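You operate a simulated robot arm through the tools that you are given. There is no shell and no other tool. Be economical: measure what you need, move in short steps, check, and stop when the job is done.

You run a simulated robot arm. Do the job below in one go: nothing can be reset, and whatever is moved stays where it is left.

Task
Put one of the valve caps from the back strip of the tyre bench on the pane there. Put the jar labelled "bolts" from the top of the workbench on the reflector there and the jar labelled "seals" on the cracked lens. Put one of the cartons from the top of the workbench on the top of the tyre bench. Put two of the bolts from the top of the workbench on the low shelf of the tyre bench. The order is free. Set down upright: carton.

The check looks at the end state, three seconds after you hand in, the way a careful person would. Anything else that was tipped, shoved, dropped, spilled or broken makes it a failure. A push-on lid holds only when it is set on centred and level and pressed home; a screw cap is set on level and turned clockwise until tight.

Robot
A 7-joint arm with a fingered hand on a trunk, on a base that drives. Base frame: it is fixed to the floor where the robot stands at the start and does not move with it; the origin is under the middle of the robot, x ahead of it, y to its left, z up; the surface under the hand at the start is at about z = 0.85. Units: m, rad, N and s.
Its first joint turns from -1.204 to 3.002 rad. Places, roughly: bolt (5x3x3 cm) [1.9, -2.6, 0.8]; carton [1.5, -2, 1]; cracked lens (9x9x2 cm) [1.4, -1.9, 0.8]; green jar, red jar, white jar [1.5, -2.5, 0.75]; low shelf of the tyre bench [0.8, -0.8, 0.2]; pane (15x12x1 cm) [1.1, -0.3, 0.9]; reflector (9x7x1 cm) [1.6, -2.1, 0.8]; top of the tyre bench [0.6, -0.3, 0.8]; valve cap (3x3x2 cm) [0.8, 0.5, 0.9]. Payload 5 kg.
The tool frame sits at the grasp point between the pads (the TCP): z along the fingers, y along the line on which they close. The tips reach 0.032 m beyond it. The gripper opens to 0.16 m. The gripper's body begins 0.089 m behind the TCP. The gripper is a hand of 3 fingers: y runs from the thumb to the fingers, the wrist lies at [0, 0, -0.252] in the tool frame.
Orientation is that of the tool frame in the base frame, as a unit quaternion [w, x, y, z]. With the fingers straight down and closing along the base's y, the tool's x points along the base's -x, its y along +y and its z along -z.

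Tools
- The arm moves only by the tool play_rows. Its argument "rows" is a list of rows, each a list of 6 numbers: the shift along the tool's x, y, z in m, then the turn, a rotation vector about the tool's x, y, z in rad. In form: [[dx, dy, dz, wx, wy, wz], ...]. A call has 1 to 12 rows; each row shifts and turns the commanded pose from where the row before left it, along the tool's axes as they then stand. A row lasts 0.2 s, in which the tool goes at most 0.05 m and 0.15 rad; a call with a longer step from one row to the next is refused whole. A pose out of reach is approached as far as the arm can. The call stops where the force on the tool passes 40 N (or 10 N more than at its start, if that is more) or the arm is blocked; 0.2 s more then pass. In this call time passes only in rows, and 0.2 s behind the last. It gives the time, the measured TCP pose, the force on the tool (base axes), the opening and the grip force at its end, in the units of the frame above (readings bear some noise), with the torque about the TCP (base axes, N m) and any sound that the robot's microphone picked up.
- Cameras (640 x 400 px; columns grow to the right, rows downward): "scene" is now at [0.1268, -0.004, 1.5751]; the picture's right is [0.05, -1.00, -0.00], its down [-0.85, -0.04, -0.52] and it looks along [0.52, 0.02, -0.85] (base axes); focal length 215 px, centre (320, 200). "wrist" rides on the gripper at [0.065, -0.004, -0.116] in the tool frame; the picture's right is [0.06, 1.00, 0.00], its down [-0.87, 0.05, -0.49] and it looks along [-0.49, 0.03, 0.87] (tool axes); focal length 261 px, centre (320, 200). There is no depth. A picture from a camera that has moved, and an enlarged one, comes with that camera's place and axes in the base frame and with its lens. The place of the scene camera against the robot may be out by one fixed shift of up to 0.025 m in any direction.
- capture(camera): a new picture of that camera. The clock stands still meanwhile.
- raise_lower(by): slides the trunk up (or, below 0, down) by that many m; the arm and the scene camera ride with it, the base frame stays. It gives what a move gives, with no picture.
- drive_base(legs): drives the robot by 1 to 6 legs, each [ahead, left, turn to the left] in m, m and rad, along the robot's own axes; the way and the turn of a leg run together, so that a leg with both is an arc; at most 1.5 m and 3.142 rad a leg. The arm and the cameras ride along, it lands a little off, and it stops where it bumps. It gives what a move gives.
- set_fingers(finger1, finger2, thumb_bend): sets how far each is bent, from 0 (flat) to 100 (curled in); at 30 the hand is open as for a grip, at 70 the pads meet at the TCP. One left out holds its place. A second passes; each finger stops where it meets its share of the squeeze, and holds until it gets a number again. It is the only way to open and close the hand. It gives what a move gives, with no picture; readings hold the bend of each and the force on the fingers (four entries, about 0 where the hand has none), thumb and palm.
- pan_tilt(pan, tilt): turns the head with the scene camera to pan (to the left, within 1.501 rad either way) and tilt (down, from -0.506 to 1.204), counted from straight ahead of the robot. It gives what a move gives.
- close_up(camera, box): a new picture of the part [left, top, right, bottom] of that camera's present view, enlarged. The clock stands still meanwhile.
- sign_off(): hands the job in; it is judged then, once.

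Go step by step. Nothing tells you exact positions but the pictures and the camera data: compare them with the known pose of the tool, close in by small moves and look again before you grip or let go. The budget is 186 turns and 164 pictures, counting those below and the enlarged ones. Unless the task says otherwise, let go and move clear before handing in.

The tools are called by a JSON object that holds its "name" and its "arguments". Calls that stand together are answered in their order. play_rows: Moves the arm, as the interface text tells. Its arguments: {"type":"object","properties":{"rows":{"type":"array"}},"required":["rows"]} The other tools are called the same way: raise_lower (by) slides the trunk up or down; set_fingers (finger1, finger2, thumb_bend) moves the fingers one by one; drive_base (legs) drives the base; pan_tilt (pan, tilt) turns the head that bears the scene camera; capture (camera) takes a picture; close_up (camera, box) takes an enlarged picture of a part of a camera's view; sign_off () hands the job in.

At the start:

```text
time_s: 0.0
position: [0.6467, -0.251, 1.0508]
tool_rot: [0.0, 0.0, 1.0, 0.001]
contact_force: [-0.7, 0.3, 0.6]
wrist_torque: [0.0, 0.0, -0.01]
gripper_width: 0.1599
grip_force: 0.0
shape: jaw
bend: [30.0, 30.0, 30.0]
finger forces: [0.0, 0.1, 0.0, 0.0, 0.0, 0.0]
trunk travel left (down, up): [-0.75, 0.19]
robot x, y, heading: [0.0016, 0.0, 0.0]
head pan, tilt: [0.047, 1.019]
```

scene: 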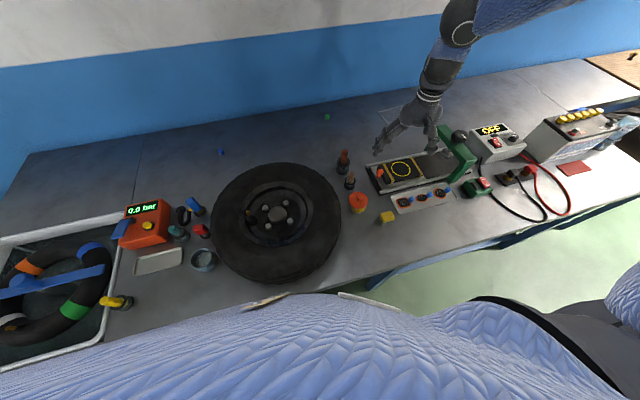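
wrist: 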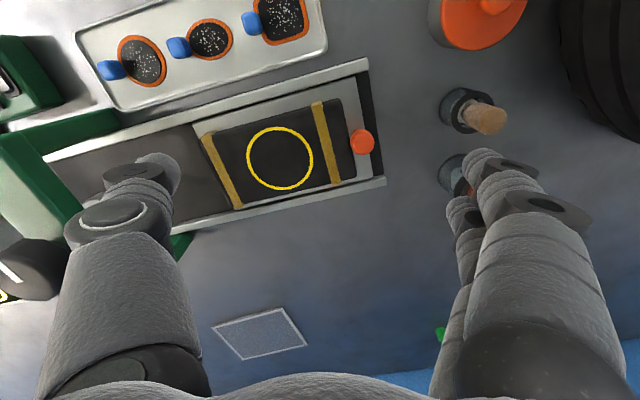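

The tyre bench lies in front, angled slightly to the robot, with what look like valve caps at the back (blue, green) and the pane behind the press. I'll look closer at the back strip and turn the head to see the workbench.

{"name": "close_up", "arguments": {"camera": "scene", "box": [180, 80, 440, 240]}}

{"name": "close_up", "arguments": {"camera": "wrist", "box": [180, 200, 500, 400]}}

{"name": "pan_tilt", "arguments": {"pan": -0.9, "tilt": 0.5}}

{"name": "capture", "arguments": {"camera": "scene"}}

```text
2.46 times, centred on (310, 160) of scene
camera zoom: at [0.1268, -0.004, 1.5751], right [0.05, -1.0, 0.0], down [-0.85, -0.04, -0.52], along [0.52, 0.02, -0.85], focal length 530 px, centre (345, 298)
```

zoom: 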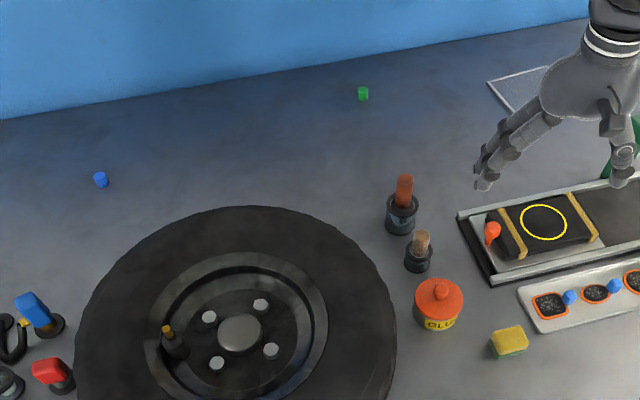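

```text
2.00 times, centred on (340, 300) of wrist
camera zoom: at [0.5816, -0.2549, 1.166], right [-0.06, 1.0, 0.0], down [0.87, 0.05, 0.49], along [0.49, 0.03, -0.87], focal length 521 px, centre (280, 0)
```

zoom: 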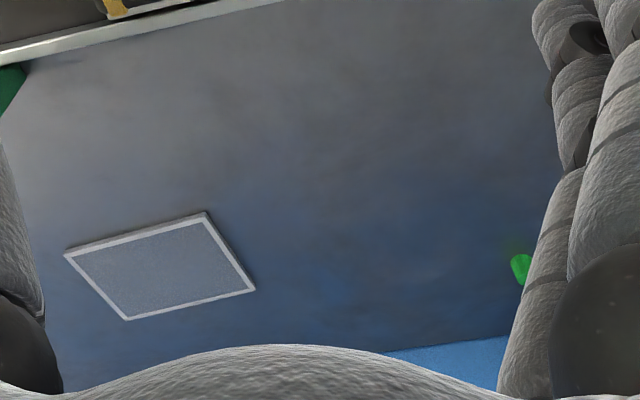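

```text
time_s: 1.2
position: [0.6471, -0.251, 1.0524]
tool_rot: [0.0, 0.0, 1.0, 0.0]
contact_force: [-0.3, -0.1, 0.9]
wrist_torque: [0.0, -0.01, 0.04]
gripper_width: 0.1599
grip_force: 0.0
shape: jaw
bend: [30.0, 30.0, 30.0]
finger forces: [0.0, 0.0, 0.1, 0.0, 0.0, 0.0]
trunk travel left (down, up): [-0.75, 0.19]
robot x, y, heading: [0.0024, -0.0011, -0.001]
head pan, tilt: [-0.901, 0.499]
```

```text
159 pictures are left
camera scene: at [0.115, -0.0784, 1.6174], right [-0.78, -0.62, 0.0], down [-0.3, 0.38, -0.88], along [0.55, -0.69, -0.48], focal length 215 px, centre (320, 200)
```

scene: 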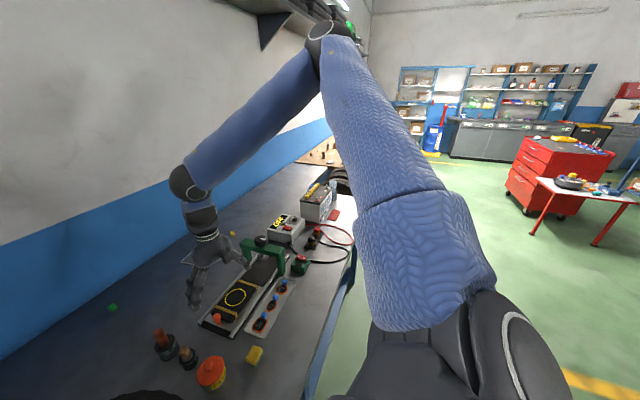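

Green cap is near (1.03, 0.0) and the pane near (1.05, -0.34); both need the robot a bit further right and turned toward the bench. I check the bench's front edge versus the base first.

{"name": "raise_lower", "arguments": {"by": 0.15}}

{"name": "pan_tilt", "arguments": {"pan": 0.0, "tilt": 1.2}}

{"name": "capture", "arguments": {"camera": "scene"}}

{"name": "pan_tilt", "arguments": {"pan": -1.45, "tilt": 0.7}}

{"name": "capture", "arguments": {"camera": "scene"}}

```text
time_s: 3.0
position: [0.6469, -0.251, 1.202]
tool_rot: [0.001, 0.0, 1.0, 0.0]
contact_force: [-0.7, 0.0, 0.7]
wrist_torque: [0.01, 0.01, 0.01]
gripper_width: 0.1599
grip_force: 0.1
shape: jaw
bend: [30.0, 30.0, 30.0]
finger forces: [0.1, 0.0, 0.1, 0.0, 0.1, 0.0]
trunk travel left (down, up): [-0.9, 0.04]
robot x, y, heading: [-0.0009, -0.0023, -0.001]
head pan, tilt: [-0.901, 0.499]
```

```text
time_s: 4.2
position: [0.6471, -0.2502, 1.2019]
tool_rot: [0.0, 0.0, 1.0, 0.001]
contact_force: [-0.3, -0.4, -0.1]
wrist_torque: [0.02, 0.01, -0.02]
gripper_width: 0.1598
grip_force: 0.0
shape: jaw
bend: [30.0, 30.0, 30.0]
finger forces: [0.0, 0.0, 0.0, 0.0, 0.1, 0.1]
trunk travel left (down, up): [-0.9, 0.04]
robot x, y, heading: [0.0026, -0.0026, 0.0]
head pan, tilt: [0.0, 1.201]
```

```text
158 pictures are left
camera scene: at [0.1145, -0.0073, 1.7138], right [0.0, -1.0, 0.0], down [-0.93, 0.0, -0.36], along [0.36, 0.0, -0.93], focal length 215 px, centre (320, 200)
```

scene: 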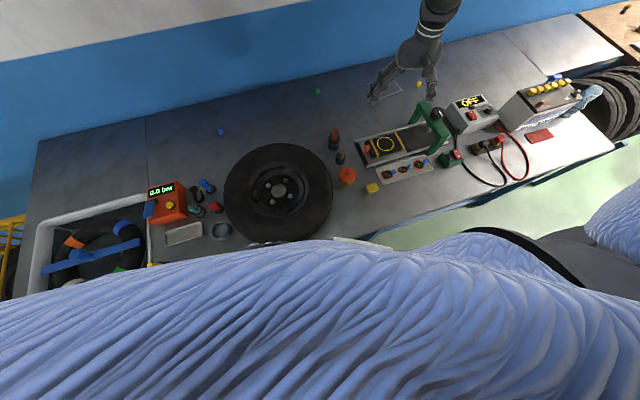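

```text
time_s: 5.8
position: [0.647, -0.2503, 1.201]
tool_rot: [-0.001, 0.0, 1.0, 0.0]
contact_force: [-0.8, 0.1, -0.5]
wrist_torque: [0.03, 0.0, 0.0]
gripper_width: 0.1599
grip_force: 0.1
shape: jaw
bend: [30.0, 30.0, 30.0]
finger forces: [0.1, 0.0, 0.0, 0.1, 0.0, 0.0]
trunk travel left (down, up): [-0.9, 0.04]
robot x, y, heading: [0.0005, -0.0007, -0.0]
head pan, tilt: [-1.45, 0.7]
```

```text
157 pictures are left
camera scene: at [0.0687, -0.0915, 1.7497], right [-0.99, -0.12, 0.0], down [-0.08, 0.64, -0.76], along [0.09, -0.76, -0.64], focal length 215 px, centre (320, 200)
```

scene: 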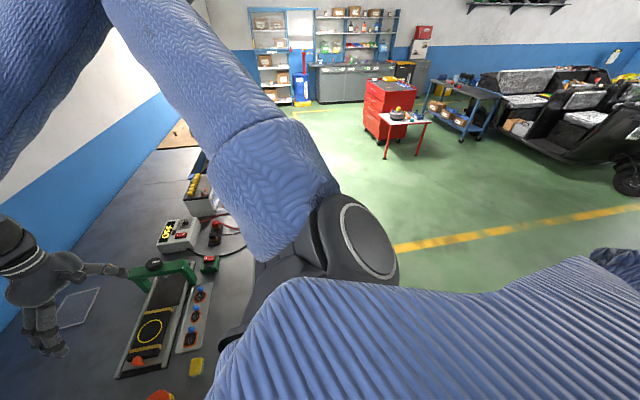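

A yellow cap sits right of the pane, at about (1.11, -0.54), which is closer than the green one. I slide the robot along the bench keeping its heading, so both are in reach.

{"name": "drive_base", "arguments": {"legs": [[0.215, -0.68, 0]]}}

{"name": "pan_tilt", "arguments": {"pan": 0.3, "tilt": 0.9}}

{"name": "capture", "arguments": {"camera": "scene"}}

{"name": "capture", "arguments": {"camera": "wrist"}}

```text
time_s: 9.6
position: [0.8592, -0.9277, 1.202]
tool_rot: [0.0, 0.005, 1.0, -0.001]
contact_force: [-0.2, -1.2, -0.5]
wrist_torque: [-0.05, 0.0, -0.01]
gripper_width: 0.16
grip_force: 0.1
shape: jaw
bend: [30.0, 30.0, 30.0]
finger forces: [0.1, 0.0, 0.0, 0.0, 0.0, 0.0]
trunk travel left (down, up): [-0.9, 0.04]
robot x, y, heading: [0.2136, -0.6694, -0.012]
head pan, tilt: [-1.45, 0.7]
```

```text
time_s: 11.4
position: [0.8583, -0.9273, 1.2006]
tool_rot: [0.0, 0.006, 1.0, 0.0]
contact_force: [-0.4, -0.1, 0.0]
wrist_torque: [-0.02, 0.0, 0.01]
gripper_width: 0.1599
grip_force: 0.0
shape: jaw
bend: [30.0, 30.0, 30.0]
finger forces: [0.1, 0.1, 0.0, 0.0, 0.1, 0.0]
trunk travel left (down, up): [-0.9, 0.04]
robot x, y, heading: [0.2161, -0.6737, -0.005]
head pan, tilt: [0.3, 0.901]
```

```text
156 pictures are left
camera scene: at [0.345, -0.6567, 1.7336], right [0.29, -0.96, 0.0], down [-0.75, -0.22, -0.62], along [0.6, 0.18, -0.78], focal length 215 px, centre (320, 200)
```

scene: 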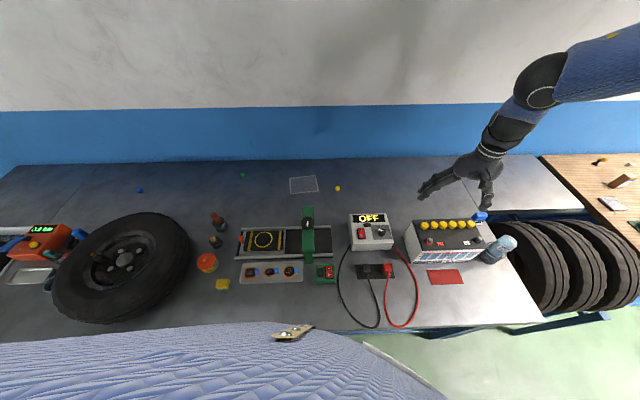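

```text
155 pictures are left
camera wrist: at [0.7934, -0.9312, 1.316], right [-0.05, 1.0, 0.0], down [0.87, 0.05, 0.49], along [0.49, 0.03, -0.87], focal length 261 px, centre (320, 200)
```

wrist: 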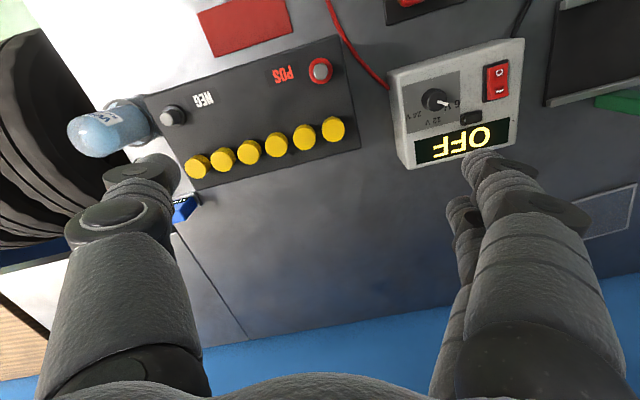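

Bench looks square to the camera now. Zoom on pane and yellow cap.

{"name": "close_up", "arguments": {"camera": "scene", "box": [270, 160, 366, 220]}}

```text
6.67 times, centred on (318, 190) of scene
camera zoom: at [0.345, -0.6567, 1.7336], right [0.29, -0.96, 0.0], down [-0.75, -0.22, -0.62], along [0.6, 0.18, -0.78], focal length 1434 px, centre (333, 267)
```

zoom: 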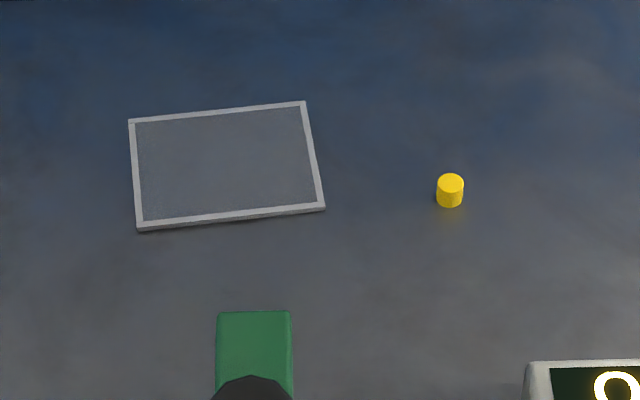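

The cap is at about (1.122, -0.524). I move the hand over there at height.

{"name": "play_rows", "arguments": {"rows": [[-0.024, 0.04, 0, 0, 0, 0], [-0.024, 0.04, 0, 0, 0, 0], [-0.024, 0.04, 0, 0, 0, 0], [-0.024, 0.04, 0, 0, 0, 0], [-0.024, 0.04, 0, 0, 0, 0], [-0.024, 0.04, 0, 0, 0, 0], [-0.024, 0.04, 0, 0, 0, 0], [-0.024, 0.04, 0, 0, 0, 0], [-0.024, 0.04, 0, 0, 0, 0], [-0.024, 0.04, 0, 0, 0, 0]]}}

{"name": "capture", "arguments": {"camera": "wrist"}}

```text
time_s: 13.6
position: [0.9348, -0.8191, 1.2488]
tool_rot: [0.0, 0.005, 1.0, 0.001]
contact_force: [0.5, 0.0, 0.0]
wrist_torque: [0.0, 0.0, -0.01]
gripper_width: 0.16
grip_force: 0.0
shape: jaw
bend: [30.0, 30.0, 30.0]
finger forces: [0.0, 0.1, 0.0, 0.1, 0.1, 0.1]
out of reach, approached as far as the arm can: row 3, 4, 5, 6, 7, 8, 9, 10
trunk travel left (down, up): [-0.9, 0.04]
robot x, y, heading: [0.2127, -0.671, -0.013]
head pan, tilt: [0.3, 0.901]
```

```text
153 pictures are left
camera wrist: at [0.8701, -0.8244, 1.3631], right [-0.05, 1.0, 0.0], down [0.87, 0.04, 0.49], along [0.49, 0.03, -0.87], focal length 261 px, centre (320, 200)
```

wrist: 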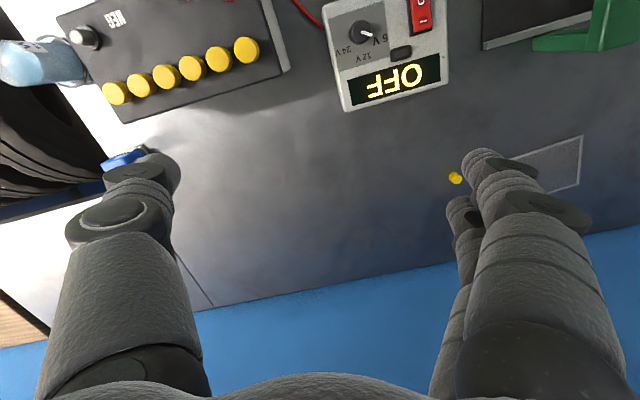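

At this height it's out of reach; I'll move sideways at a nearer radius and then lower the trunk in the clear zone next to the cap.

{"name": "play_rows", "arguments": {"rows": [[0, 0.04, 0.02, 0, 0, 0], [0, 0.04, 0.02, 0, 0, 0], [-0.005, 0.045, 0.01, 0, 0, 0], [-0.005, 0.045, 0, 0, 0, 0], [-0.005, 0.045, 0, 0, 0, 0], [-0.005, 0.045, 0, 0, 0, 0], [-0.005, 0.03, 0, 0, 0, 0]]}}

{"name": "raise_lower", "arguments": {"by": -0.15}}

{"name": "capture", "arguments": {"camera": "scene"}}

{"name": "capture", "arguments": {"camera": "wrist"}}

```text
time_s: 15.2
position: [0.8821, -0.7958, 1.2516]
tool_rot: [0.001, 0.004, 1.0, 0.002]
contact_force: [-0.8, -0.2, 0.3]
wrist_torque: [-0.01, 0.02, 0.01]
gripper_width: 0.1598
grip_force: 0.1
shape: jaw
bend: [30.0, 30.0, 30.0]
finger forces: [0.1, 0.0, 0.1, 0.1, 0.1, 0.0]
out of reach, approached as far as the arm can: row 1, 2, 3, 4, 5, 6, 7
trunk travel left (down, up): [-0.9, 0.04]
robot x, y, heading: [0.2113, -0.6705, -0.013]
head pan, tilt: [0.3, 0.901]
```

```text
time_s: 16.9
position: [0.8828, -0.7957, 1.1019]
tool_rot: [0.002, 0.005, 1.0, 0.002]
contact_force: [0.1, 0.6, 0.0]
wrist_torque: [0.0, -0.01, 0.0]
gripper_width: 0.16
grip_force: 0.0
shape: jaw
bend: [30.0, 30.0, 30.0]
finger forces: [0.0, 0.1, 0.0, 0.0, 0.0, 0.0]
trunk travel left (down, up): [-0.75, 0.19]
robot x, y, heading: [0.2154, -0.6724, -0.008]
head pan, tilt: [0.3, 0.901]
```

```text
152 pictures are left
camera scene: at [0.3449, -0.6564, 1.5837], right [0.29, -0.96, 0.0], down [-0.75, -0.22, -0.62], along [0.59, 0.18, -0.78], focal length 215 px, centre (320, 200)
```

scene: 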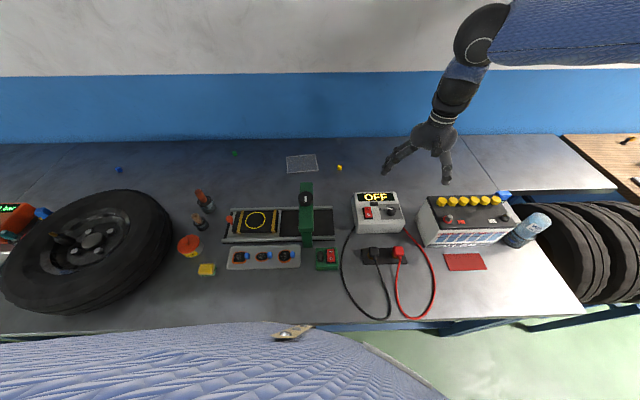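

```text
151 pictures are left
camera wrist: at [0.8175, -0.7996, 1.2172], right [-0.05, 1.0, 0.0], down [0.87, 0.04, 0.49], along [0.49, 0.03, -0.87], focal length 261 px, centre (320, 200)
```

wrist: 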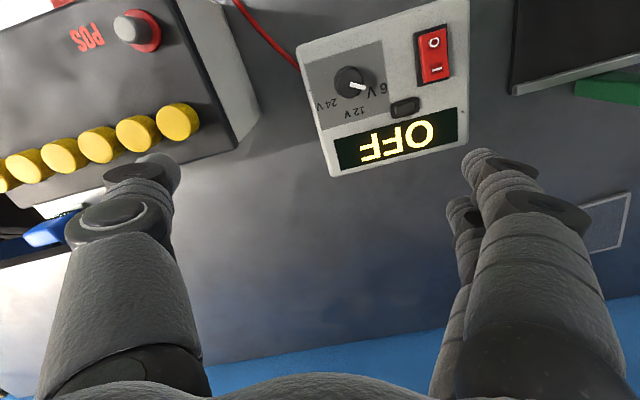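

Now at start trunk height. Move toward the cap in small steps.

{"name": "play_rows", "arguments": {"rows": [[-0.012, 0.04, 0.005, 0, 0, 0], [-0.012, 0.04, 0.005, 0, 0, 0], [-0.012, 0.04, 0.005, 0, 0, 0], [-0.012, 0.04, 0.005, 0, 0, 0], [-0.012, 0.04, 0.005, 0, 0, 0]]}}

```text
time_s: 18.1
position: [0.8824, -0.795, 1.1026]
tool_rot: [0.0, 0.005, 1.0, 0.002]
contact_force: [-0.3, 0.1, -0.7]
wrist_torque: [0.0, -0.01, 0.0]
gripper_width: 0.1599
grip_force: 0.2
shape: jaw
bend: [30.0, 30.0, 30.0]
finger forces: [0.1, 0.0, 0.1, 0.1, 0.0, 0.0]
out of reach, approached as far as the arm can: row 1, 2, 3, 4, 5
trunk travel left (down, up): [-0.75, 0.19]
robot x, y, heading: [0.2146, -0.6734, -0.012]
head pan, tilt: [0.3, 0.901]
```

The arm seems held; I test with a single small step to see whether the commanded pose is at the measured one.

{"name": "play_rows", "arguments": {"rows": [[0, 0, 0.02, 0, 0, 0]]}}

```text
time_s: 18.5
position: [0.8818, -0.8002, 1.0822]
tool_rot: [0.001, 0.005, 1.0, 0.003]
contact_force: [0.0, -0.6, 0.6]
wrist_torque: [0.0, 0.03, -0.01]
gripper_width: 0.16
grip_force: 0.1
shape: jaw
bend: [30.0, 30.0, 30.0]
finger forces: [0.1, 0.0, 0.0, 0.0, 0.0, 0.1]
trunk travel left (down, up): [-0.75, 0.19]
robot x, y, heading: [0.2158, -0.6691, -0.014]
head pan, tilt: [0.3, 0.901]
```

Commands start at the measured pose, and down works. Try moving left with the tool yaw following the arm.

{"name": "play_rows", "arguments": {"rows": [[0, 0.03, 0, 0, 0, -0.1], [0, 0.03, 0, 0, 0, -0.1], [0, 0.03, 0, 0, 0, -0.1]]}}

```text
time_s: 19.3
position: [0.8505, -0.7829, 1.1022]
tool_rot: [0.001, -0.145, 0.989, 0.004]
contact_force: [-0.7, -0.2, 0.1]
wrist_torque: [0.0, -0.05, -0.03]
gripper_width: 0.1602
grip_force: 0.1
shape: jaw
bend: [30.0, 30.0, 30.0]
finger forces: [0.1, 0.0, 0.0, 0.0, 0.0, 0.1]
out of reach, approached as far as the arm can: row 1, 2, 3
trunk travel left (down, up): [-0.75, 0.19]
robot x, y, heading: [0.2138, -0.6719, -0.009]
head pan, tilt: [0.3, 0.901]
```

Turning works but leftward shift does not. Look at the arm configuration.

{"name": "pan_tilt", "arguments": {"pan": -0.5, "tilt": 0.3}}

{"name": "capture", "arguments": {"camera": "scene"}}

```text
time_s: 20.5
position: [0.851, -0.784, 1.1046]
tool_rot: [0.001, -0.144, 0.99, 0.004]
contact_force: [0.1, 0.8, 0.4]
wrist_torque: [0.04, -0.01, 0.01]
gripper_width: 0.1601
grip_force: 0.0
shape: jaw
bend: [30.0, 30.0, 30.0]
finger forces: [0.1, 0.1, 0.1, 0.0, 0.1, 0.0]
trunk travel left (down, up): [-0.75, 0.19]
robot x, y, heading: [0.2123, -0.671, -0.01]
head pan, tilt: [-0.499, 0.3]
```

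```text
150 pictures are left
camera scene: at [0.3545, -0.7236, 1.6358], right [-0.49, -0.87, 0.0], down [-0.26, 0.14, -0.95], along [0.83, -0.46, -0.3], focal length 215 px, centre (320, 200)
```

scene: 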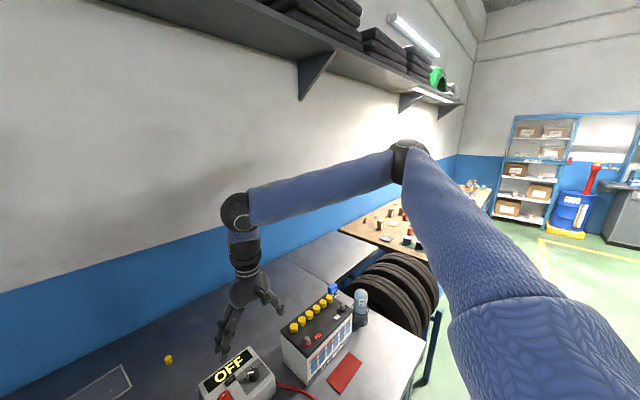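

The forearm comes in from the right. I'll probe which directions are free: forward first.

{"name": "play_rows", "arguments": {"rows": [[-0.03, 0, 0, 0, 0, 0], [-0.03, 0, 0, 0, 0, 0]]}}

{"name": "play_rows", "arguments": {"rows": [[0, 0, 0, 0, 0, 0.15], [0, 0, 0, 0, 0, 0.15], [0, 0, 0, 0, 0, 0.15], [0, 0.02, 0, 0, 0, 0]]}}

```text
time_s: 21.1
position: [0.8953, -0.7965, 1.1135]
tool_rot: [0.001, -0.145, 0.989, 0.002]
contact_force: [-0.1, -0.7, -0.8]
wrist_torque: [-0.01, 0.0, 0.0]
gripper_width: 0.1599
grip_force: 0.0
shape: jaw
bend: [30.0, 30.0, 30.0]
finger forces: [0.0, 0.0, 0.1, 0.1, 0.1, 0.0]
out of reach, approached as far as the arm can: row 1, 2
trunk travel left (down, up): [-0.75, 0.19]
robot x, y, heading: [0.2131, -0.6727, -0.015]
head pan, tilt: [-0.499, 0.3]
```

```text
time_s: 22.1
position: [0.895, -0.7981, 1.1118]
tool_rot: [0.0, 0.08, 0.997, 0.002]
contact_force: [-0.6, -0.2, 0.4]
wrist_torque: [0.01, 0.02, 0.0]
gripper_width: 0.16
grip_force: 0.1
shape: jaw
bend: [30.0, 30.0, 30.0]
finger forces: [0.0, 0.0, 0.0, 0.1, 0.0, 0.0]
out of reach, approached as far as the arm can: row 4
trunk travel left (down, up): [-0.75, 0.19]
robot x, y, heading: [0.2148, -0.6721, -0.011]
head pan, tilt: [-0.499, 0.3]
```

Leftward travel seems limited by the first joint; the arm works on the right side. So I turn the base left (trunk raised) so the cap lies to the right-front.

{"name": "raise_lower", "arguments": {"by": 0.15}}

{"name": "drive_base", "arguments": {"legs": [[0, 0, 0.3]]}}

{"name": "drive_base", "arguments": {"legs": [[0, 0, 0.45]]}}

{"name": "pan_tilt", "arguments": {"pan": -0.4, "tilt": 0.9}}

{"name": "capture", "arguments": {"camera": "scene"}}

```text
time_s: 23.8
position: [0.8948, -0.7985, 1.2613]
tool_rot: [-0.001, 0.08, 0.997, 0.002]
contact_force: [0.2, -0.1, -0.7]
wrist_torque: [0.01, -0.02, -0.01]
gripper_width: 0.1601
grip_force: 0.2
shape: jaw
bend: [30.0, 30.0, 30.0]
finger forces: [0.1, 0.0, 0.0, 0.0, 0.0, 0.0]
trunk travel left (down, up): [-0.9, 0.04]
robot x, y, heading: [0.2126, -0.6748, -0.012]
head pan, tilt: [-0.499, 0.3]
```

```text
time_s: 25.2
position: [0.903, -0.5931, 1.2623]
tool_rot: [0.0, -0.068, 0.998, 0.002]
contact_force: [0.0, 0.7, -0.4]
wrist_torque: [-0.01, -0.02, 0.02]
gripper_width: 0.1599
grip_force: 0.0
shape: jaw
bend: [30.0, 30.0, 30.0]
finger forces: [0.0, 0.0, 0.0, 0.1, 0.1, 0.1]
trunk travel left (down, up): [-0.9, 0.04]
robot x, y, heading: [0.2159, -0.6727, 0.287]
head pan, tilt: [-0.499, 0.3]
```

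```text
time_s: 26.9
position: [0.7979, -0.3003, 1.2619]
tool_rot: [-0.001, -0.291, 0.957, 0.002]
contact_force: [-0.1, 0.6, 0.5]
wrist_torque: [0.02, 0.03, 0.01]
gripper_width: 0.1599
grip_force: 0.1
shape: jaw
bend: [30.0, 30.0, 30.0]
finger forces: [0.0, 0.0, 0.1, 0.0, 0.1, 0.0]
trunk travel left (down, up): [-0.9, 0.04]
robot x, y, heading: [0.2168, -0.6705, 0.741]
head pan, tilt: [-0.499, 0.3]
```

```text
time_s: 27.9
position: [0.7991, -0.2983, 1.2625]
tool_rot: [0.0, -0.292, 0.956, 0.002]
contact_force: [0.4, -0.4, -0.5]
wrist_torque: [0.01, 0.01, 0.01]
gripper_width: 0.1602
grip_force: 0.0
shape: jaw
bend: [30.0, 30.0, 30.0]
finger forces: [0.0, 0.1, 0.0, 0.0, 0.0, 0.0]
trunk travel left (down, up): [-0.9, 0.04]
robot x, y, heading: [0.213, -0.6743, 0.742]
head pan, tilt: [-0.4, 0.901]
```

```text
149 pictures are left
camera scene: at [0.3311, -0.6182, 1.7336], right [0.33, -0.94, 0.0], down [-0.74, -0.26, -0.62], along [0.59, 0.21, -0.78], focal length 215 px, centre (320, 200)
```

scene: 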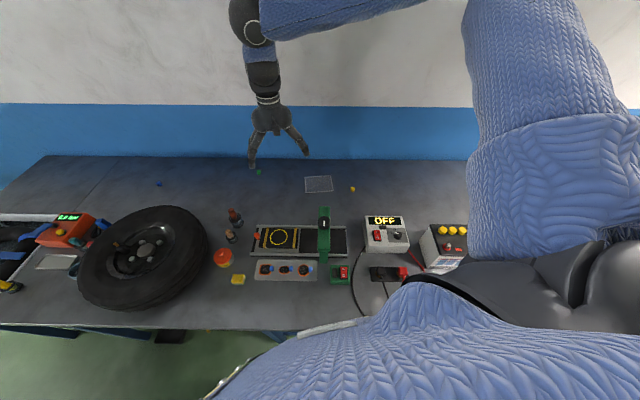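

Rotation is fine. Move the hand rightward/forward over the empty bench before descending.

{"name": "play_rows", "arguments": {"rows": [[-0.017, -0.042, 0.01, 0, 0, 0], [-0.017, -0.042, 0.01, 0, 0, 0], [-0.017, -0.042, 0.01, 0, 0, 0], [-0.017, -0.042, 0.01, 0, 0, 0]]}}

{"name": "raise_lower", "arguments": {"by": -0.15}}

{"name": "play_rows", "arguments": {"rows": [[-0.018, -0.04, 0.0, 0, 0, 0], [-0.018, -0.04, 0.0, 0, 0, 0], [-0.018, -0.04, 0.0, 0, 0, 0]]}}

{"name": "capture", "arguments": {"camera": "wrist"}}

```text
time_s: 28.9
position: [0.9504, -0.4001, 1.2205]
tool_rot: [-0.001, -0.292, 0.956, 0.003]
contact_force: [-0.1, -0.2, 0.0]
wrist_torque: [0.05, 0.0, 0.0]
gripper_width: 0.16
grip_force: 0.1
shape: jaw
bend: [30.0, 30.0, 30.0]
finger forces: [0.0, 0.0, 0.0, 0.0, 0.1, 0.0]
trunk travel left (down, up): [-0.9, 0.04]
robot x, y, heading: [0.2171, -0.6715, 0.742]
head pan, tilt: [-0.4, 0.901]
```

```text
time_s: 30.6
position: [0.9504, -0.3983, 1.0708]
tool_rot: [-0.001, -0.292, 0.957, 0.002]
contact_force: [0.7, 0.4, 0.5]
wrist_torque: [0.01, 0.0, -0.01]
gripper_width: 0.1599
grip_force: 0.1
shape: jaw
bend: [30.0, 30.0, 30.0]
finger forces: [0.0, 0.1, 0.0, 0.0, 0.0, 0.1]
trunk travel left (down, up): [-0.75, 0.19]
robot x, y, heading: [0.2153, -0.6693, 0.737]
head pan, tilt: [-0.4, 0.901]
```

```text
time_s: 31.4
position: [1.0672, -0.4682, 1.072]
tool_rot: [-0.001, -0.292, 0.957, 0.003]
contact_force: [1.0, 0.1, -0.2]
wrist_torque: [0.07, 0.03, -0.01]
gripper_width: 0.1602
grip_force: 0.1
shape: jaw
bend: [30.0, 30.0, 30.0]
finger forces: [0.1, 0.0, 0.1, 0.0, 0.0, 0.1]
trunk travel left (down, up): [-0.75, 0.19]
robot x, y, heading: [0.214, -0.6702, 0.746]
head pan, tilt: [-0.4, 0.901]
```

```text
148 pictures are left
camera wrist: at [1.0151, -0.5089, 1.185], right [-0.61, 0.79, 0.01], down [0.69, 0.53, 0.49], along [0.39, 0.3, -0.87], focal length 261 px, centre (320, 200)
```

wrist: 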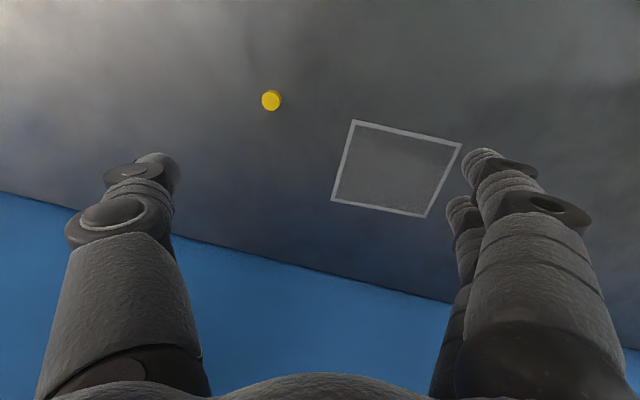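

Works now. Cap ≈ (1.089, -0.525), pane centre ≈ (1.059, -0.345). Go over the cap and lower.

{"name": "play_rows", "arguments": {"rows": [[0.007, -0.03, 0.03, 0, 0, 0], [0.007, -0.03, 0.03, 0, 0, 0], [0, 0, 0.04, 0, 0, 0], [0, 0, 0.02, 0, 0, 0]]}}

{"name": "capture", "arguments": {"camera": "wrist"}}

```text
time_s: 32.4
position: [1.0827, -0.5248, 0.9486]
tool_rot: [-0.001, -0.291, 0.957, 0.002]
contact_force: [-0.4, -0.6, 0.4]
wrist_torque: [-0.01, 0.0, -0.02]
gripper_width: 0.1599
grip_force: 0.1
shape: jaw
bend: [30.0, 30.0, 30.0]
finger forces: [0.0, 0.1, 0.1, 0.0, 0.0, 0.1]
trunk travel left (down, up): [-0.75, 0.19]
robot x, y, heading: [0.2162, -0.6737, 0.739]
head pan, tilt: [-0.4, 0.901]
```

```text
147 pictures are left
camera wrist: at [1.0317, -0.5659, 1.0636], right [-0.61, 0.79, 0.01], down [0.69, 0.53, 0.49], along [0.39, 0.3, -0.87], focal length 261 px, centre (320, 200)
```

wrist: 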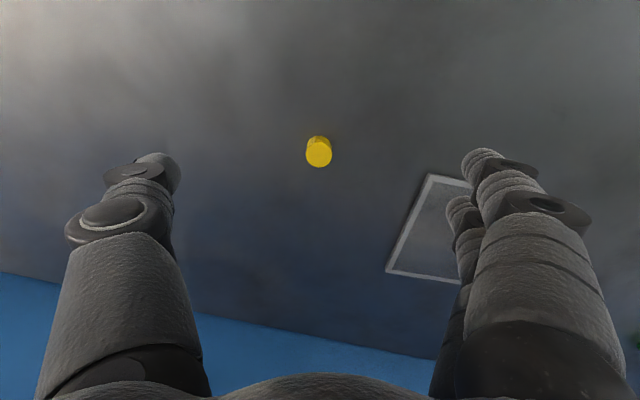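

The cap is centred under the hand. I narrow the fingers above it, and look.

{"name": "set_fingers", "arguments": {"finger1": 55, "finger2": 55, "thumb_bend": 55}}

{"name": "capture", "arguments": {"camera": "wrist"}}

{"name": "capture", "arguments": {"camera": "scene"}}

```text
time_s: 33.4
position: [1.0823, -0.5239, 0.9494]
tool_rot: [-0.001, -0.291, 0.957, 0.003]
contact_force: [0.3, 0.3, 1.2]
wrist_torque: [0.0, 0.0, 0.0]
gripper_width: 0.0678
grip_force: 0.0
shape: fingers
bend: [55.0, 55.0, 55.0]
finger forces: [0.0, 0.1, 0.1, 0.1, 0.0, 0.0]
trunk travel left (down, up): [-0.75, 0.19]
robot x, y, heading: [0.2146, -0.6691, 0.745]
head pan, tilt: [-0.4, 0.901]
```

```text
146 pictures are left
camera wrist: at [1.0313, -0.5647, 1.0642], right [-0.61, 0.79, 0.0], down [0.69, 0.53, 0.49], along [0.39, 0.3, -0.87], focal length 261 px, centre (320, 200)
```

wrist: 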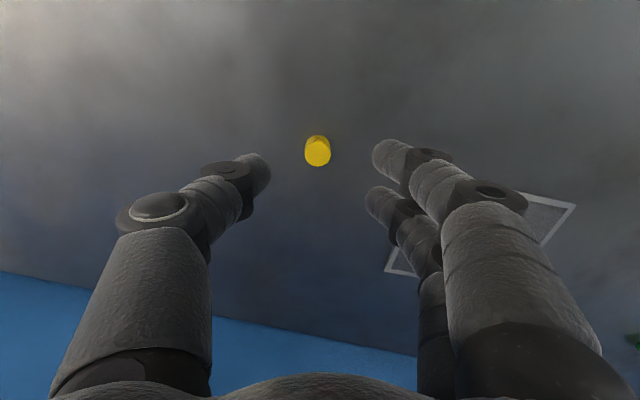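

```text
145 pictures are left
camera scene: at [0.331, -0.6184, 1.5836], right [0.33, -0.94, 0.0], down [-0.74, -0.26, -0.62], along [0.58, 0.21, -0.78], focal length 215 px, centre (320, 200)
```

scene: 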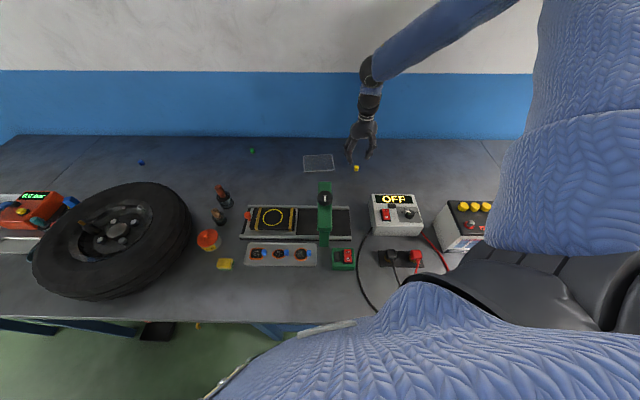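

Fingers straddle the cap. Descend.

{"name": "play_rows", "arguments": {"rows": [[-0.003, 0, 0.03, 0, 0, 0], [0, 0, 0.02, 0, 0, 0], [0, 0, 0.01, 0, 0, 0]]}}

{"name": "capture", "arguments": {"camera": "wrist"}}

{"name": "close_up", "arguments": {"camera": "scene", "box": [290, 110, 418, 190]}}

```text
time_s: 34.2
position: [1.0879, -0.5243, 0.8906]
tool_rot: [-0.001, -0.292, 0.957, 0.002]
contact_force: [0.0, 0.6, 2.0]
wrist_torque: [-0.14, -0.01, -0.05]
gripper_width: 0.0676
grip_force: 1.0
shape: fingers
bend: [55.0, 55.0, 55.0]
finger forces: [0.0, 0.1, 0.1, 0.1, 2.9, 0.1]
trunk travel left (down, up): [-0.75, 0.19]
robot x, y, heading: [0.2169, -0.6684, 0.745]
head pan, tilt: [-0.4, 0.901]
```

```text
144 pictures are left
camera wrist: at [1.0355, -0.5639, 1.0053], right [-0.61, 0.79, 0.0], down [0.69, 0.53, 0.49], along [0.39, 0.3, -0.87], focal length 261 px, centre (320, 200)
```

wrist: 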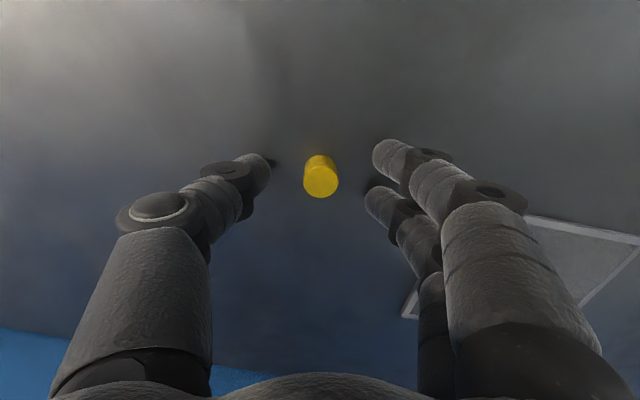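

```text
5.00 times, centred on (354, 150) of scene
camera zoom: at [0.3311, -0.6184, 1.5837], right [0.33, -0.94, 0.0], down [-0.74, -0.26, -0.62], along [0.58, 0.21, -0.78], focal length 1076 px, centre (150, 450)
```

zoom: 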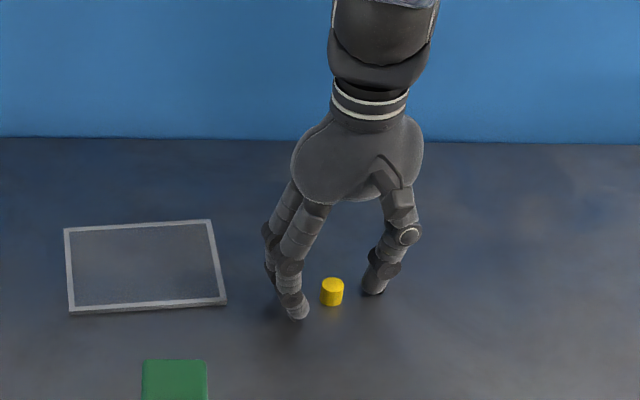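

Thumb grazes the table; lift 4 mm and close gently.

{"name": "play_rows", "arguments": {"rows": [[0, 0, -0.004, 0, 0, 0]]}}

{"name": "set_fingers", "arguments": {"finger1": 68, "finger2": 68, "thumb_bend": 68}}

{"name": "capture", "arguments": {"camera": "wrist"}}

```text
time_s: 34.6
position: [1.0856, -0.5233, 0.894]
tool_rot: [0.0, -0.292, 0.957, 0.001]
contact_force: [-1.6, -1.0, 1.1]
wrist_torque: [0.0, 0.0, 0.01]
gripper_width: 0.0679
grip_force: 0.1
shape: fingers
bend: [55.0, 55.0, 55.0]
finger forces: [0.1, 0.1, 0.0, 0.0, 0.1, 0.0]
trunk travel left (down, up): [-0.75, 0.19]
robot x, y, heading: [0.211, -0.6705, 0.743]
head pan, tilt: [-0.4, 0.901]
```

```text
time_s: 35.6
position: [1.0872, -0.523, 0.8943]
tool_rot: [-0.001, -0.292, 0.956, 0.002]
contact_force: [0.0, -0.2, -0.1]
wrist_torque: [0.02, 0.01, 0.01]
gripper_width: 0.0209
grip_force: 1.0
shape: fingers
bend: [67.0, 67.0, 68.0]
finger forces: [0.3, 0.7, 0.0, 0.0, 1.1, 0.0]
trunk travel left (down, up): [-0.75, 0.19]
robot x, y, heading: [0.2157, -0.6701, 0.745]
head pan, tilt: [-0.4, 0.901]
```

```text
142 pictures are left
camera wrist: at [1.0348, -0.5639, 1.0096], right [-0.61, 0.79, 0.0], down [0.69, 0.53, 0.49], along [0.39, 0.3, -0.87], focal length 261 px, centre (320, 200)
```

wrist: 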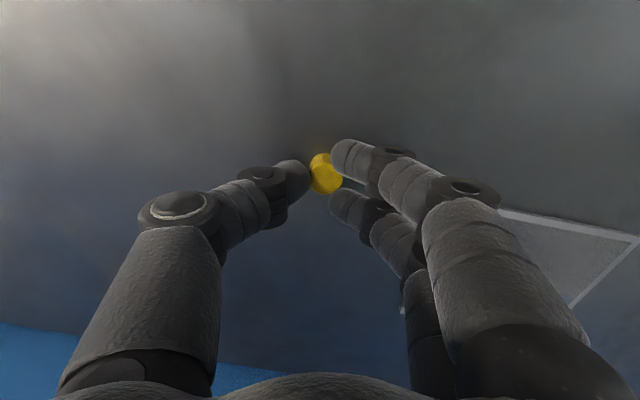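

Gripped. Squeeze a touch more and lift.

{"name": "set_fingers", "arguments": {"finger1": 71, "finger2": 71, "thumb_bend": 71}}

{"name": "play_rows", "arguments": {"rows": [[0, 0, -0.02, 0, 0, 0], [0, 0, -0.04, 0, 0, 0]]}}

{"name": "capture", "arguments": {"camera": "wrist"}}

```text
time_s: 36.6
position: [1.0866, -0.5243, 0.8953]
tool_rot: [-0.002, -0.291, 0.957, 0.002]
contact_force: [0.5, 0.2, 0.7]
wrist_torque: [-0.03, 0.05, -0.04]
gripper_width: 0.0165
grip_force: 5.4
shape: fingers
bend: [70.0, 69.0, 69.0]
finger forces: [2.1, 3.9, 0.0, 0.0, 5.3, 0.0]
trunk travel left (down, up): [-0.75, 0.19]
robot x, y, heading: [0.2155, -0.6721, 0.743]
head pan, tilt: [-0.4, 0.901]
```

```text
time_s: 37.2
position: [1.0842, -0.5251, 0.9583]
tool_rot: [0.001, -0.291, 0.957, 0.002]
contact_force: [-0.2, -0.6, -0.7]
wrist_torque: [0.02, -0.02, 0.0]
gripper_width: 0.009
grip_force: 0.0
shape: fingers
bend: [71.0, 71.0, 71.0]
finger forces: [0.0, 0.1, 0.1, 0.0, 0.0, 0.1]
trunk travel left (down, up): [-0.75, 0.19]
robot x, y, heading: [0.2143, -0.6703, 0.742]
head pan, tilt: [-0.4, 0.901]
```

```text
141 pictures are left
camera wrist: at [1.0328, -0.5641, 1.0731], right [-0.61, 0.79, 0.0], down [0.69, 0.53, 0.49], along [0.39, 0.3, -0.87], focal length 261 px, centre (320, 200)
```

wrist: 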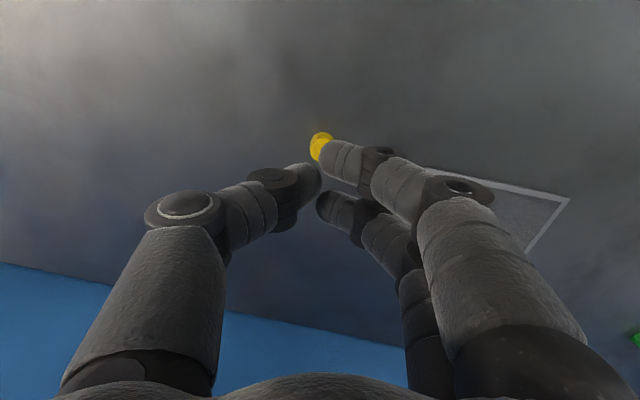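

The cap slipped out. Open and look where it is.

{"name": "set_fingers", "arguments": {"finger1": 50, "finger2": 50, "thumb_bend": 50}}

{"name": "capture", "arguments": {"camera": "wrist"}}

{"name": "close_up", "arguments": {"camera": "scene", "box": [290, 110, 418, 190]}}

```text
time_s: 38.2
position: [1.0846, -0.5236, 0.9582]
tool_rot: [-0.002, -0.291, 0.957, 0.001]
contact_force: [0.3, -0.2, -0.3]
wrist_torque: [0.0, -0.03, 0.01]
gripper_width: 0.0869
grip_force: 0.1
shape: fingers
bend: [50.0, 50.0, 50.0]
finger forces: [0.1, 0.1, 0.0, 0.1, 0.1, 0.1]
trunk travel left (down, up): [-0.75, 0.19]
robot x, y, heading: [0.2176, -0.6664, 0.741]
head pan, tilt: [-0.4, 0.901]
```

```text
140 pictures are left
camera wrist: at [1.034, -0.5637, 1.0719], right [-0.61, 0.79, 0.0], down [0.69, 0.53, 0.49], along [0.39, 0.3, -0.87], focal length 261 px, centre (320, 200)
```

wrist: 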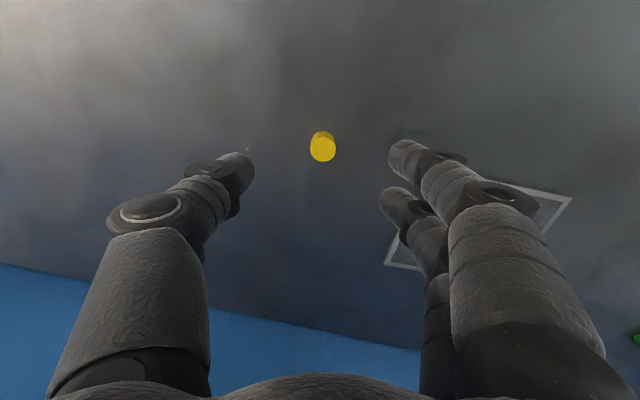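

```text
5.00 times, centred on (354, 150) of scene
camera zoom: at [0.3308, -0.6183, 1.5836], right [0.33, -0.94, 0.0], down [-0.74, -0.26, -0.62], along [0.59, 0.21, -0.78], focal length 1076 px, centre (150, 450)
```

zoom: 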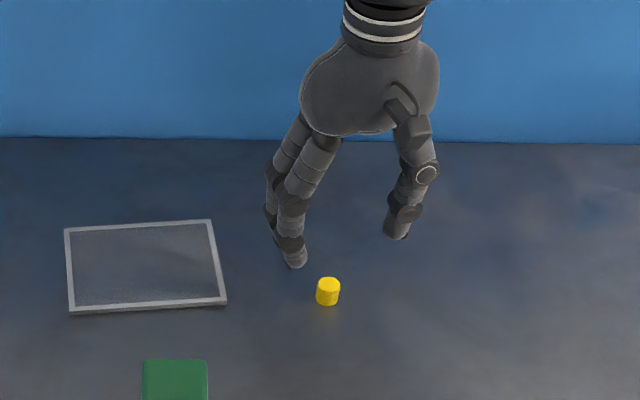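

Cap still stands upright, only nudged. The grip was too high; I'll pre-close more and go lower this time.

{"name": "set_fingers", "arguments": {"finger1": 61, "finger2": 61, "thumb_bend": 61}}

{"name": "play_rows", "arguments": {"rows": [[-0.002, 0.002, 0.03, 0, 0, 0], [0, 0, 0.02, 0, 0, 0], [0, 0, 0.012, 0, 0, 0], [0, 0, 0.004, 0, 0, 0]]}}

{"name": "capture", "arguments": {"camera": "wrist"}}

```text
time_s: 39.2
position: [1.0856, -0.5237, 0.9561]
tool_rot: [-0.001, -0.291, 0.957, 0.002]
contact_force: [-0.6, -0.8, -0.9]
wrist_torque: [-0.03, -0.01, 0.0]
gripper_width: 0.0443
grip_force: 0.1
shape: fingers
bend: [61.0, 61.0, 61.0]
finger forces: [0.0, 0.1, 0.0, 0.0, 0.1, 0.0]
trunk travel left (down, up): [-0.75, 0.19]
robot x, y, heading: [0.2129, -0.6694, 0.742]
head pan, tilt: [-0.4, 0.901]
```

```text
time_s: 40.2
position: [1.0869, -0.5205, 0.8887]
tool_rot: [0.001, -0.293, 0.956, 0.002]
contact_force: [1.0, -0.2, 11.4]
wrist_torque: [-0.38, -0.25, 0.04]
gripper_width: 0.0438
grip_force: 5.4
shape: fingers
bend: [61.0, 61.0, 61.0]
finger forces: [0.1, 0.1, 0.1, 0.0, 11.1, 0.0]
trunk travel left (down, up): [-0.75, 0.19]
robot x, y, heading: [0.2136, -0.6721, 0.74]
head pan, tilt: [-0.4, 0.901]
```

```text
138 pictures are left
camera wrist: at [1.0345, -0.5602, 1.0033], right [-0.61, 0.79, 0.0], down [0.69, 0.53, 0.49], along [0.39, 0.3, -0.87], focal length 261 px, centre (320, 200)
```

wrist: 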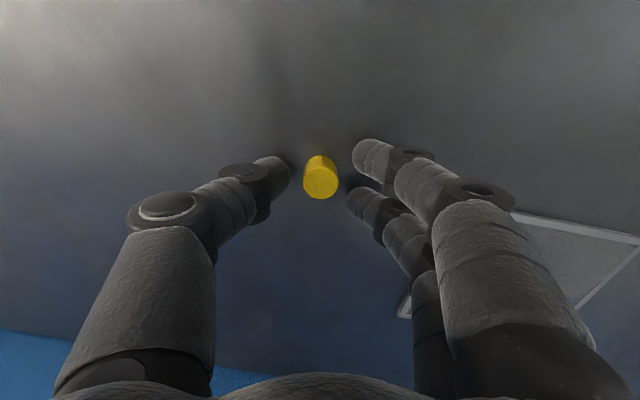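

Very low now. Raise 1 mm and close with a firmer squeeze.

{"name": "play_rows", "arguments": {"rows": [[0, 0, -0.0015, 0, 0, 0]]}}

{"name": "set_fingers", "arguments": {"finger1": 69, "finger2": 69, "thumb_bend": 69}}

{"name": "capture", "arguments": {"camera": "wrist"}}

{"name": "close_up", "arguments": {"camera": "scene", "box": [322, 130, 386, 170]}}

```text
time_s: 40.6
position: [1.0868, -0.5207, 0.8898]
tool_rot: [-0.001, -0.291, 0.957, 0.002]
contact_force: [-1.6, -1.5, 7.4]
wrist_torque: [-0.28, -0.13, -0.05]
gripper_width: 0.0435
grip_force: 4.0
shape: fingers
bend: [61.0, 61.0, 61.0]
finger forces: [0.1, 0.1, 0.0, 0.0, 7.6, 0.0]
trunk travel left (down, up): [-0.75, 0.19]
robot x, y, heading: [0.2164, -0.6667, 0.745]
head pan, tilt: [-0.4, 0.901]
```

```text
time_s: 41.6
position: [1.088, -0.5202, 0.8885]
tool_rot: [0.0, -0.291, 0.957, 0.002]
contact_force: [-0.4, 0.5, -0.3]
wrist_torque: [0.03, -0.01, 0.0]
gripper_width: 0.0207
grip_force: 3.3
shape: fingers
bend: [67.0, 67.0, 68.0]
finger forces: [1.5, 1.6, 0.0, 0.0, 3.2, 0.0]
trunk travel left (down, up): [-0.75, 0.19]
robot x, y, heading: [0.2155, -0.6689, 0.743]
head pan, tilt: [-0.4, 0.901]
```

```text
137 pictures are left
camera wrist: at [1.0363, -0.5602, 1.0031], right [-0.61, 0.79, 0.0], down [0.69, 0.53, 0.49], along [0.39, 0.3, -0.87], focal length 261 px, centre (320, 200)
```

wrist: 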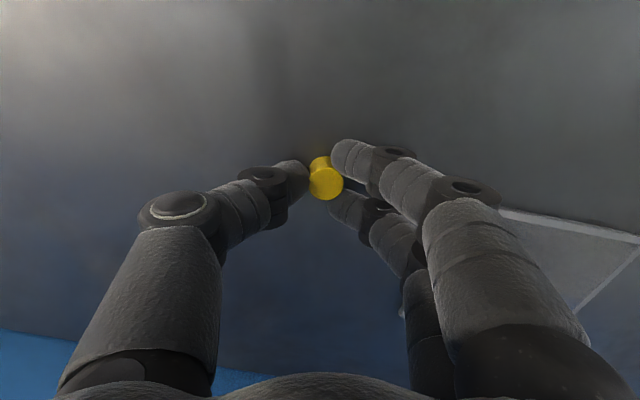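

```text
10.00 times, centred on (354, 150) of scene
camera zoom: at [0.3309, -0.6183, 1.5836], right [0.33, -0.94, 0.0], down [-0.74, -0.26, -0.62], along [0.59, 0.21, -0.78], focal length 2152 px, centre (-20, 700)
```

zoom: 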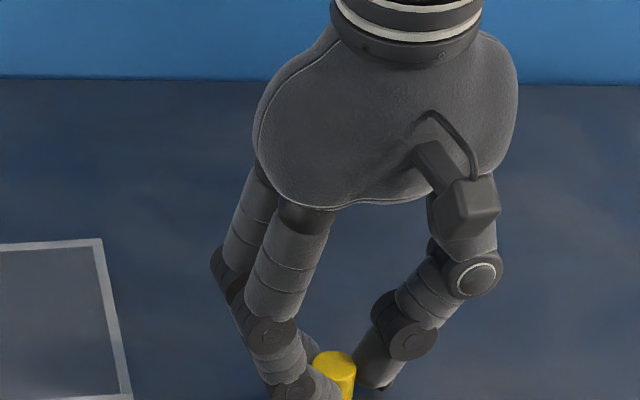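

Balanced grip, lower than before. A touch more squeeze, then lift a bit.

{"name": "set_fingers", "arguments": {"finger1": 70, "finger2": 70, "thumb_bend": 70}}

{"name": "play_rows", "arguments": {"rows": [[0, 0, -0.01, 0, 0, 0], [0, 0, -0.02, 0, 0, 0]]}}

{"name": "capture", "arguments": {"camera": "wrist"}}

```text
time_s: 42.6
position: [1.0869, -0.5203, 0.8879]
tool_rot: [-0.001, -0.292, 0.956, 0.002]
contact_force: [0.3, 0.3, -0.2]
wrist_torque: [0.0, -0.01, -0.06]
gripper_width: 0.0203
grip_force: 4.4
shape: fingers
bend: [68.0, 68.0, 69.0]
finger forces: [2.2, 2.3, 0.0, 0.1, 4.8, 0.1]
trunk travel left (down, up): [-0.75, 0.19]
robot x, y, heading: [0.213, -0.6702, 0.741]
head pan, tilt: [-0.4, 0.901]
```

```text
time_s: 43.2
position: [1.0864, -0.5201, 0.9226]
tool_rot: [-0.001, -0.292, 0.956, 0.002]
contact_force: [0.7, 0.3, 0.3]
wrist_torque: [-0.01, -0.04, 0.02]
gripper_width: 0.0203
grip_force: 4.9
shape: fingers
bend: [68.0, 68.0, 69.0]
finger forces: [2.2, 2.4, 0.0, 0.0, 4.7, 0.0]
trunk travel left (down, up): [-0.75, 0.19]
robot x, y, heading: [0.2138, -0.6656, 0.742]
head pan, tilt: [-0.4, 0.901]
```

```text
135 pictures are left
camera wrist: at [1.0349, -0.5614, 1.0356], right [-0.61, 0.79, 0.0], down [0.69, 0.53, 0.49], along [0.39, 0.3, -0.87], focal length 261 px, centre (320, 200)
```

wrist: 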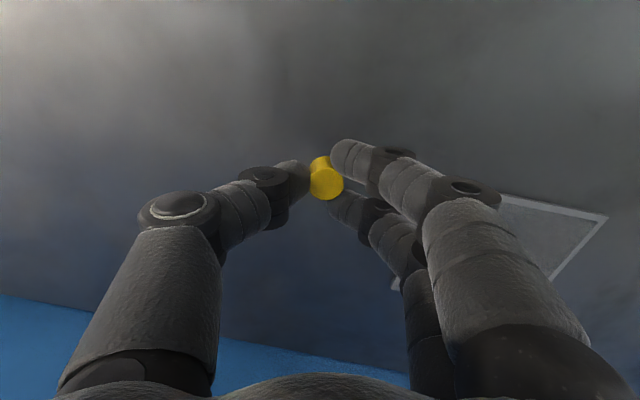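

Held. Carry to the pane centre and look.

{"name": "play_rows", "arguments": {"rows": [[0, 0, -0.03, 0, 0, 0], [-0.019, 0.04, 0, 0, 0, 0], [-0.019, 0.04, 0, 0, 0, 0], [-0.019, 0.04, 0, 0, 0, 0], [-0.018, 0.04, 0, 0, 0, 0]]}}

{"name": "capture", "arguments": {"camera": "wrist"}}

{"name": "close_up", "arguments": {"camera": "scene", "box": [274, 110, 402, 190]}}

```text
time_s: 44.4
position: [1.0595, -0.3494, 0.949]
tool_rot: [0.0, -0.29, 0.957, 0.004]
contact_force: [0.1, -0.6, 0.2]
wrist_torque: [-0.03, 0.02, -0.01]
gripper_width: 0.0203
grip_force: 4.6
shape: fingers
bend: [68.0, 68.0, 69.0]
finger forces: [2.4, 2.4, 0.0, 0.1, 4.7, 0.0]
trunk travel left (down, up): [-0.75, 0.19]
robot x, y, heading: [0.2109, -0.6713, 0.737]
head pan, tilt: [-0.4, 0.901]
```

```text
134 pictures are left
camera wrist: at [1.0084, -0.389, 1.0629], right [-0.61, 0.79, 0.01], down [0.69, 0.53, 0.49], along [0.39, 0.3, -0.87], focal length 261 px, centre (320, 200)
```

wrist: 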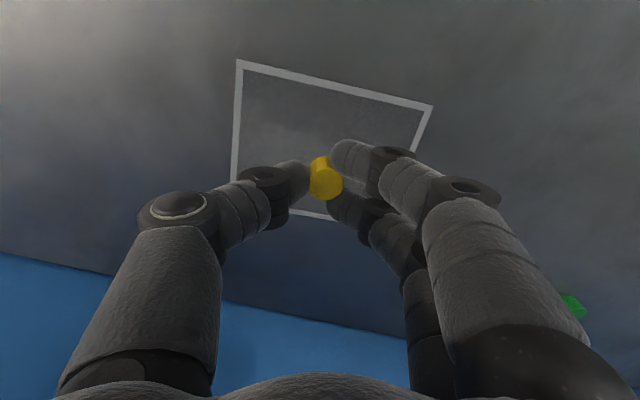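

```text
5.00 times, centred on (338, 150) of scene
camera zoom: at [0.3321, -0.6177, 1.5835], right [0.33, -0.94, 0.0], down [-0.74, -0.26, -0.62], along [0.58, 0.21, -0.78], focal length 1076 px, centre (230, 450)
```

zoom: 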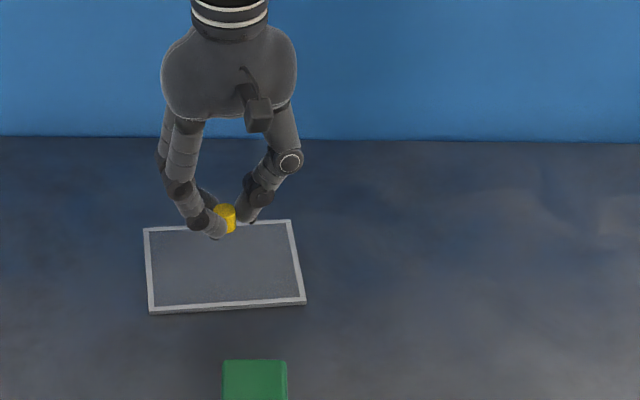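

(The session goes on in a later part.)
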